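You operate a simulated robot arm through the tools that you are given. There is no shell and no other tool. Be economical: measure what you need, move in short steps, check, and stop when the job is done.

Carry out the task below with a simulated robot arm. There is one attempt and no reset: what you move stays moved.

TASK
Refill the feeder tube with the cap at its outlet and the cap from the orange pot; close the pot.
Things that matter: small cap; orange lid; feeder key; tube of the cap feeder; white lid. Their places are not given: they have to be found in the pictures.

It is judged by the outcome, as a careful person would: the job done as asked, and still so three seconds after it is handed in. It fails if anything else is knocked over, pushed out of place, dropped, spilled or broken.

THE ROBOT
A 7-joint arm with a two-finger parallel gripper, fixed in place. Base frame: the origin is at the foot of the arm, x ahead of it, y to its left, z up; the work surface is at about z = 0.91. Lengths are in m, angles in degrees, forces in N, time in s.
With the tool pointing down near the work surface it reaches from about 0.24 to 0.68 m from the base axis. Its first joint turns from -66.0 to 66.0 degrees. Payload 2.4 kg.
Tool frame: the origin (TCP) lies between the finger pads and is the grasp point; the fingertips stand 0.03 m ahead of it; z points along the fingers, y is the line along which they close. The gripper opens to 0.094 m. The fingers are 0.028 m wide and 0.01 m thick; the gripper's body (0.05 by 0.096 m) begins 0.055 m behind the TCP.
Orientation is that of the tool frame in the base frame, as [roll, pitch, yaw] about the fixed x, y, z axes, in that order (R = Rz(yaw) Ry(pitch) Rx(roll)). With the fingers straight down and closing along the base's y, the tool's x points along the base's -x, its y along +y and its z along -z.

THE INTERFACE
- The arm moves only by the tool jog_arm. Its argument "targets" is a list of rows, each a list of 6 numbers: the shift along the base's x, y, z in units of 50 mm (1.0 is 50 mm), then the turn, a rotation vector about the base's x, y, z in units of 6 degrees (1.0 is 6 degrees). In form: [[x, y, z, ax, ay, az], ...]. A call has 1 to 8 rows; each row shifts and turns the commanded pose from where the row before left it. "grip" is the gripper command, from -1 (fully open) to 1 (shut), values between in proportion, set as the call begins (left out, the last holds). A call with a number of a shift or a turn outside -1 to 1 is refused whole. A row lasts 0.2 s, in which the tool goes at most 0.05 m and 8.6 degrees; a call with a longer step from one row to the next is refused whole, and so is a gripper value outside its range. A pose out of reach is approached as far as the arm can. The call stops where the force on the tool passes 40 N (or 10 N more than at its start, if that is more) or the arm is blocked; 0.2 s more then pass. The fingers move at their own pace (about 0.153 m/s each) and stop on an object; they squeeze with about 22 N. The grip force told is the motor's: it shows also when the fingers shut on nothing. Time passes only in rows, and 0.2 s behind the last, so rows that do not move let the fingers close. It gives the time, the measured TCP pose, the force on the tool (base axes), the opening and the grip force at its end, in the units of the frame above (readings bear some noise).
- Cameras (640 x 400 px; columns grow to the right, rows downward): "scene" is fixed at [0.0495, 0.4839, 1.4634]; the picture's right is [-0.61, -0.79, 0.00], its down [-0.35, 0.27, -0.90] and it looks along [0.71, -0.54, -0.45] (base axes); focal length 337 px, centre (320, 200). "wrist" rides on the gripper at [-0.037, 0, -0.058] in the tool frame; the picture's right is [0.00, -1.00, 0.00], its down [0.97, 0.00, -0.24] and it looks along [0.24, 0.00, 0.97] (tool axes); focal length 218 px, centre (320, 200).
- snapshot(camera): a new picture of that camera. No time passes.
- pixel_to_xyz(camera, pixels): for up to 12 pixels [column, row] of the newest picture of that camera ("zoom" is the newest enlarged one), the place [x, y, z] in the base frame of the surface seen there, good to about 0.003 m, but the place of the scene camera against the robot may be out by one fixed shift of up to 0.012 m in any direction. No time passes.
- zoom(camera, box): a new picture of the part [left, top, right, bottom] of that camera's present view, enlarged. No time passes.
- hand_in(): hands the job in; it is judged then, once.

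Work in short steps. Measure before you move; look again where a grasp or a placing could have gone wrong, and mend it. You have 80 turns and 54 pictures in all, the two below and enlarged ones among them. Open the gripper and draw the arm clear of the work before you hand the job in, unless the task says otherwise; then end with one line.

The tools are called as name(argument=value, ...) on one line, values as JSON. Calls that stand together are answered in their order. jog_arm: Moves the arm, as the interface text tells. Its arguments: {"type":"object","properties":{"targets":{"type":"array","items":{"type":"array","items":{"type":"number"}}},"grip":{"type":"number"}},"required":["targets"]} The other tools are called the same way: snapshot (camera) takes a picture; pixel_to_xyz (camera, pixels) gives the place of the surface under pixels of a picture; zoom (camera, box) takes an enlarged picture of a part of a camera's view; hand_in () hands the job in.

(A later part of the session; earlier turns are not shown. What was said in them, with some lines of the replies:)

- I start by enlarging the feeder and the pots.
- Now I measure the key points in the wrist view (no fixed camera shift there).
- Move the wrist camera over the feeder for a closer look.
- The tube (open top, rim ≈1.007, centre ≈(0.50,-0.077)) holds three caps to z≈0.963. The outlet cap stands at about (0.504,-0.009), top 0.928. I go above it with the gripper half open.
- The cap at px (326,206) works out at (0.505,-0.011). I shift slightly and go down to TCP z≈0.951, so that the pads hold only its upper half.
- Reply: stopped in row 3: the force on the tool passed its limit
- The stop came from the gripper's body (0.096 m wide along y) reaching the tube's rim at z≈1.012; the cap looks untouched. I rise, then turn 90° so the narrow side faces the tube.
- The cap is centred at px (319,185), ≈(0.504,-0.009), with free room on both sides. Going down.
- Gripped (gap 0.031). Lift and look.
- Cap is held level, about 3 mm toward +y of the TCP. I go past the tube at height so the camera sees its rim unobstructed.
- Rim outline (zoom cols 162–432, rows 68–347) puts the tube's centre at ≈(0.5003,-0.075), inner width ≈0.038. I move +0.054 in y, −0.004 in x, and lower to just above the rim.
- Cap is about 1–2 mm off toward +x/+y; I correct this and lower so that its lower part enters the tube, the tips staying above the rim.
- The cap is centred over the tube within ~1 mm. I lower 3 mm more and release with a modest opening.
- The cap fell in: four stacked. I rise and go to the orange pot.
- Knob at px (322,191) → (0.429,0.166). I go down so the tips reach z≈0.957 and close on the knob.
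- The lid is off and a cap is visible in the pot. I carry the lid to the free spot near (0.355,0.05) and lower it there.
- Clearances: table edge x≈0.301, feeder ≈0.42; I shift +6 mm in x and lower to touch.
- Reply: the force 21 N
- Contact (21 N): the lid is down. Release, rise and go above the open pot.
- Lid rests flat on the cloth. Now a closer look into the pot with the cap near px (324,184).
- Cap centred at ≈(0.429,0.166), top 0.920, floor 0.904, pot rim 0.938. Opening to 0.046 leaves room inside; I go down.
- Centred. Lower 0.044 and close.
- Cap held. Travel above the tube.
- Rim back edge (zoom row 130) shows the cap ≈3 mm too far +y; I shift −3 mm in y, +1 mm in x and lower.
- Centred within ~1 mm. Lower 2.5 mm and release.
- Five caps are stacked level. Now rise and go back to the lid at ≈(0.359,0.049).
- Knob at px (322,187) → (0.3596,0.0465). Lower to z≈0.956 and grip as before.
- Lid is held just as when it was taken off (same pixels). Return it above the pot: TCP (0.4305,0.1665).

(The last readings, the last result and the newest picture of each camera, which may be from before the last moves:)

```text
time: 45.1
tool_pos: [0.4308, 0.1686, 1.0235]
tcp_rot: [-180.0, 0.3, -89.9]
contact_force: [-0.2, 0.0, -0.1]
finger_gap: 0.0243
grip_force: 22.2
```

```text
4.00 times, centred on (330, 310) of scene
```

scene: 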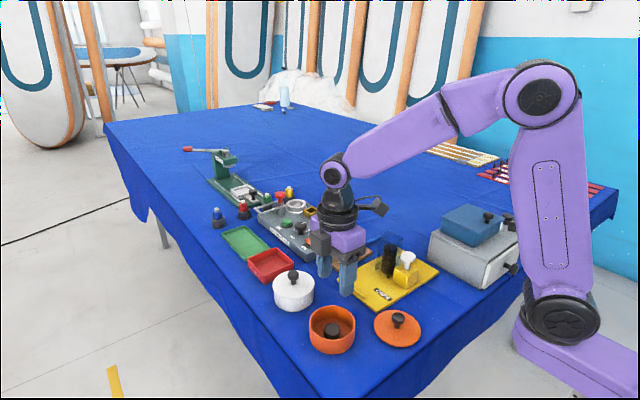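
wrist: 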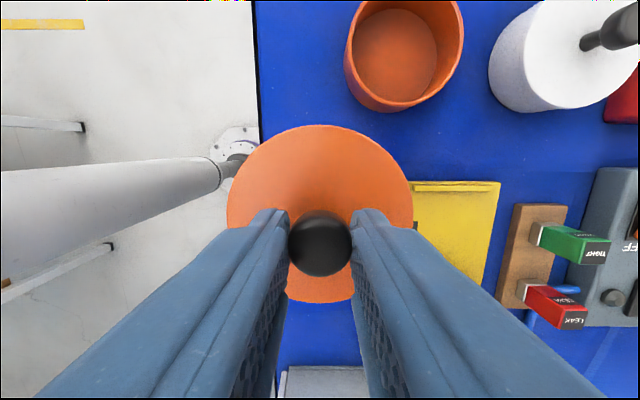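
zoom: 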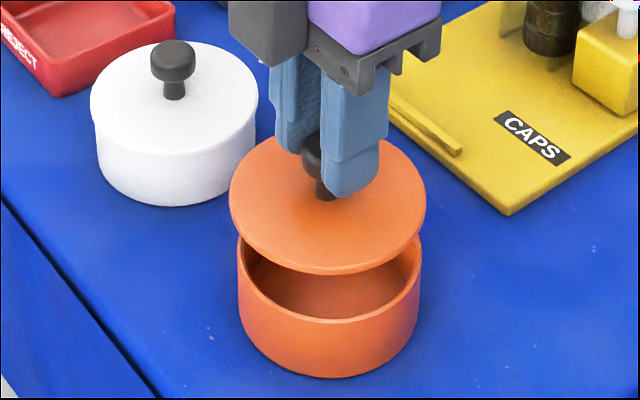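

Aligned; shift −1.5 mm in y and lower gently to the rim.

jog_arm(targets=[[0, -0.03, -0.3, 0, 0, 0], [0, 0, -0.28, 0, 0, 0], [0, 0, -0.05, 0, 0, 0], [0, 0, -0.05, 0, 0, 0], [0, 0, 0, 0, 0, 0]])

zoom(camera="scene", box=[280, 260, 380, 360])

```text
time: 46.3
tool_pos: [0.4295, 0.1658, 0.9917]
tcp_rot: [-179.9, 0.5, -89.9]
contact_force: [-4.3, 2.8, 20.2]
finger_gap: 0.0242
grip_force: 22.2
```

```text
4.00 times, centred on (330, 310) of scene
```

zoom: 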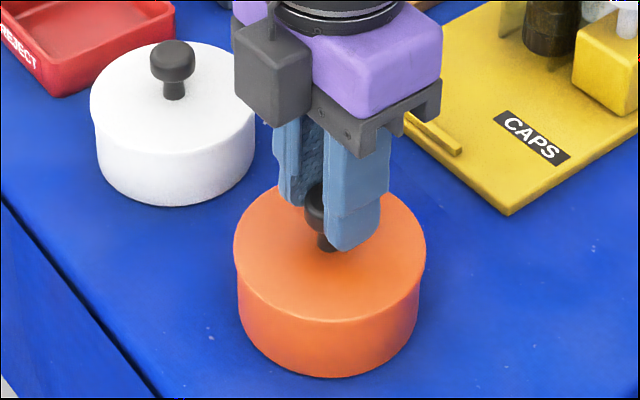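

The lid sits flat on the pot. Release, rise and check.

jog_arm(targets=[[0, 0, 0, 0, 0, 0], [0, 0, 0, 0, 0, 0], [0, 0, 0.4, 0, 0, 0], [0, 0, 0.8, 0, 0, 0], [0, 0, 0.8, 0, 0, 0], [0, 0, 0.8, 0, 0, 0], [0, 0, 0.8, 0, 0, 0], [0, 0, 0, 0, 0, 0]], grip=-0.1)

jog_arm(targets=[[-0.6, -0.3, 0.6, 0, 0, 0], [-0.6, -0.3, 0.6, 0, 0, 0], [0, 0, 0, 0, 0, 0]], grip=-1)

snapshot(camera="wrist")

zoom(camera="scene", box=[260, 210, 460, 370])

```text
time: 48.1
tool_pos: [0.4295, 0.1657, 1.1687]
tcp_rot: [-180.0, 0.3, -89.9]
contact_force: [0.2, -0.5, -0.4]
finger_gap: 0.0518
grip_force: 0.1
```

```text
time: 48.9
tool_pos: [0.3714, 0.1376, 1.2287]
tcp_rot: [-180.0, 0.4, -90.0]
contact_force: [0.4, 0.2, -0.3]
finger_gap: 0.0939
grip_force: 0.0
```

```text
10 pictures are left
```

wrist: 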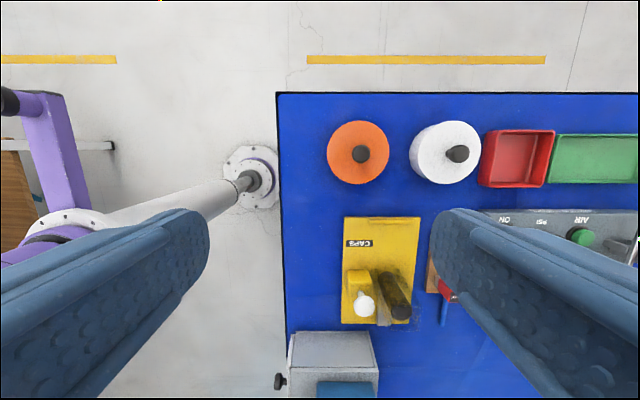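

```text
2.50 times, centred on (360, 290) of scene
```

zoom: 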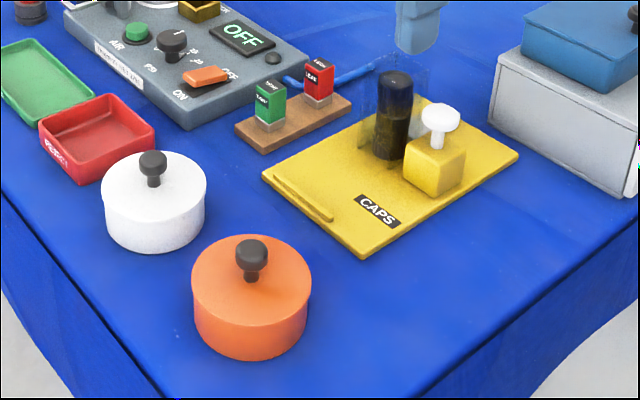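

Five caps are in the tube, the outlet is clear, the pot is closed, and the arm is clear and open. Handing in.

hand_in()

```text
The job is handed in.
```

The job is done: the outlet cap and the cap from the orange pot are both in the feeder tube, which now holds five stacked level, and the orange pot is closed again. The gripper's body briefly touched the tube's rim on the first approach; the tube and everything else look undisturbed in the final pictures.
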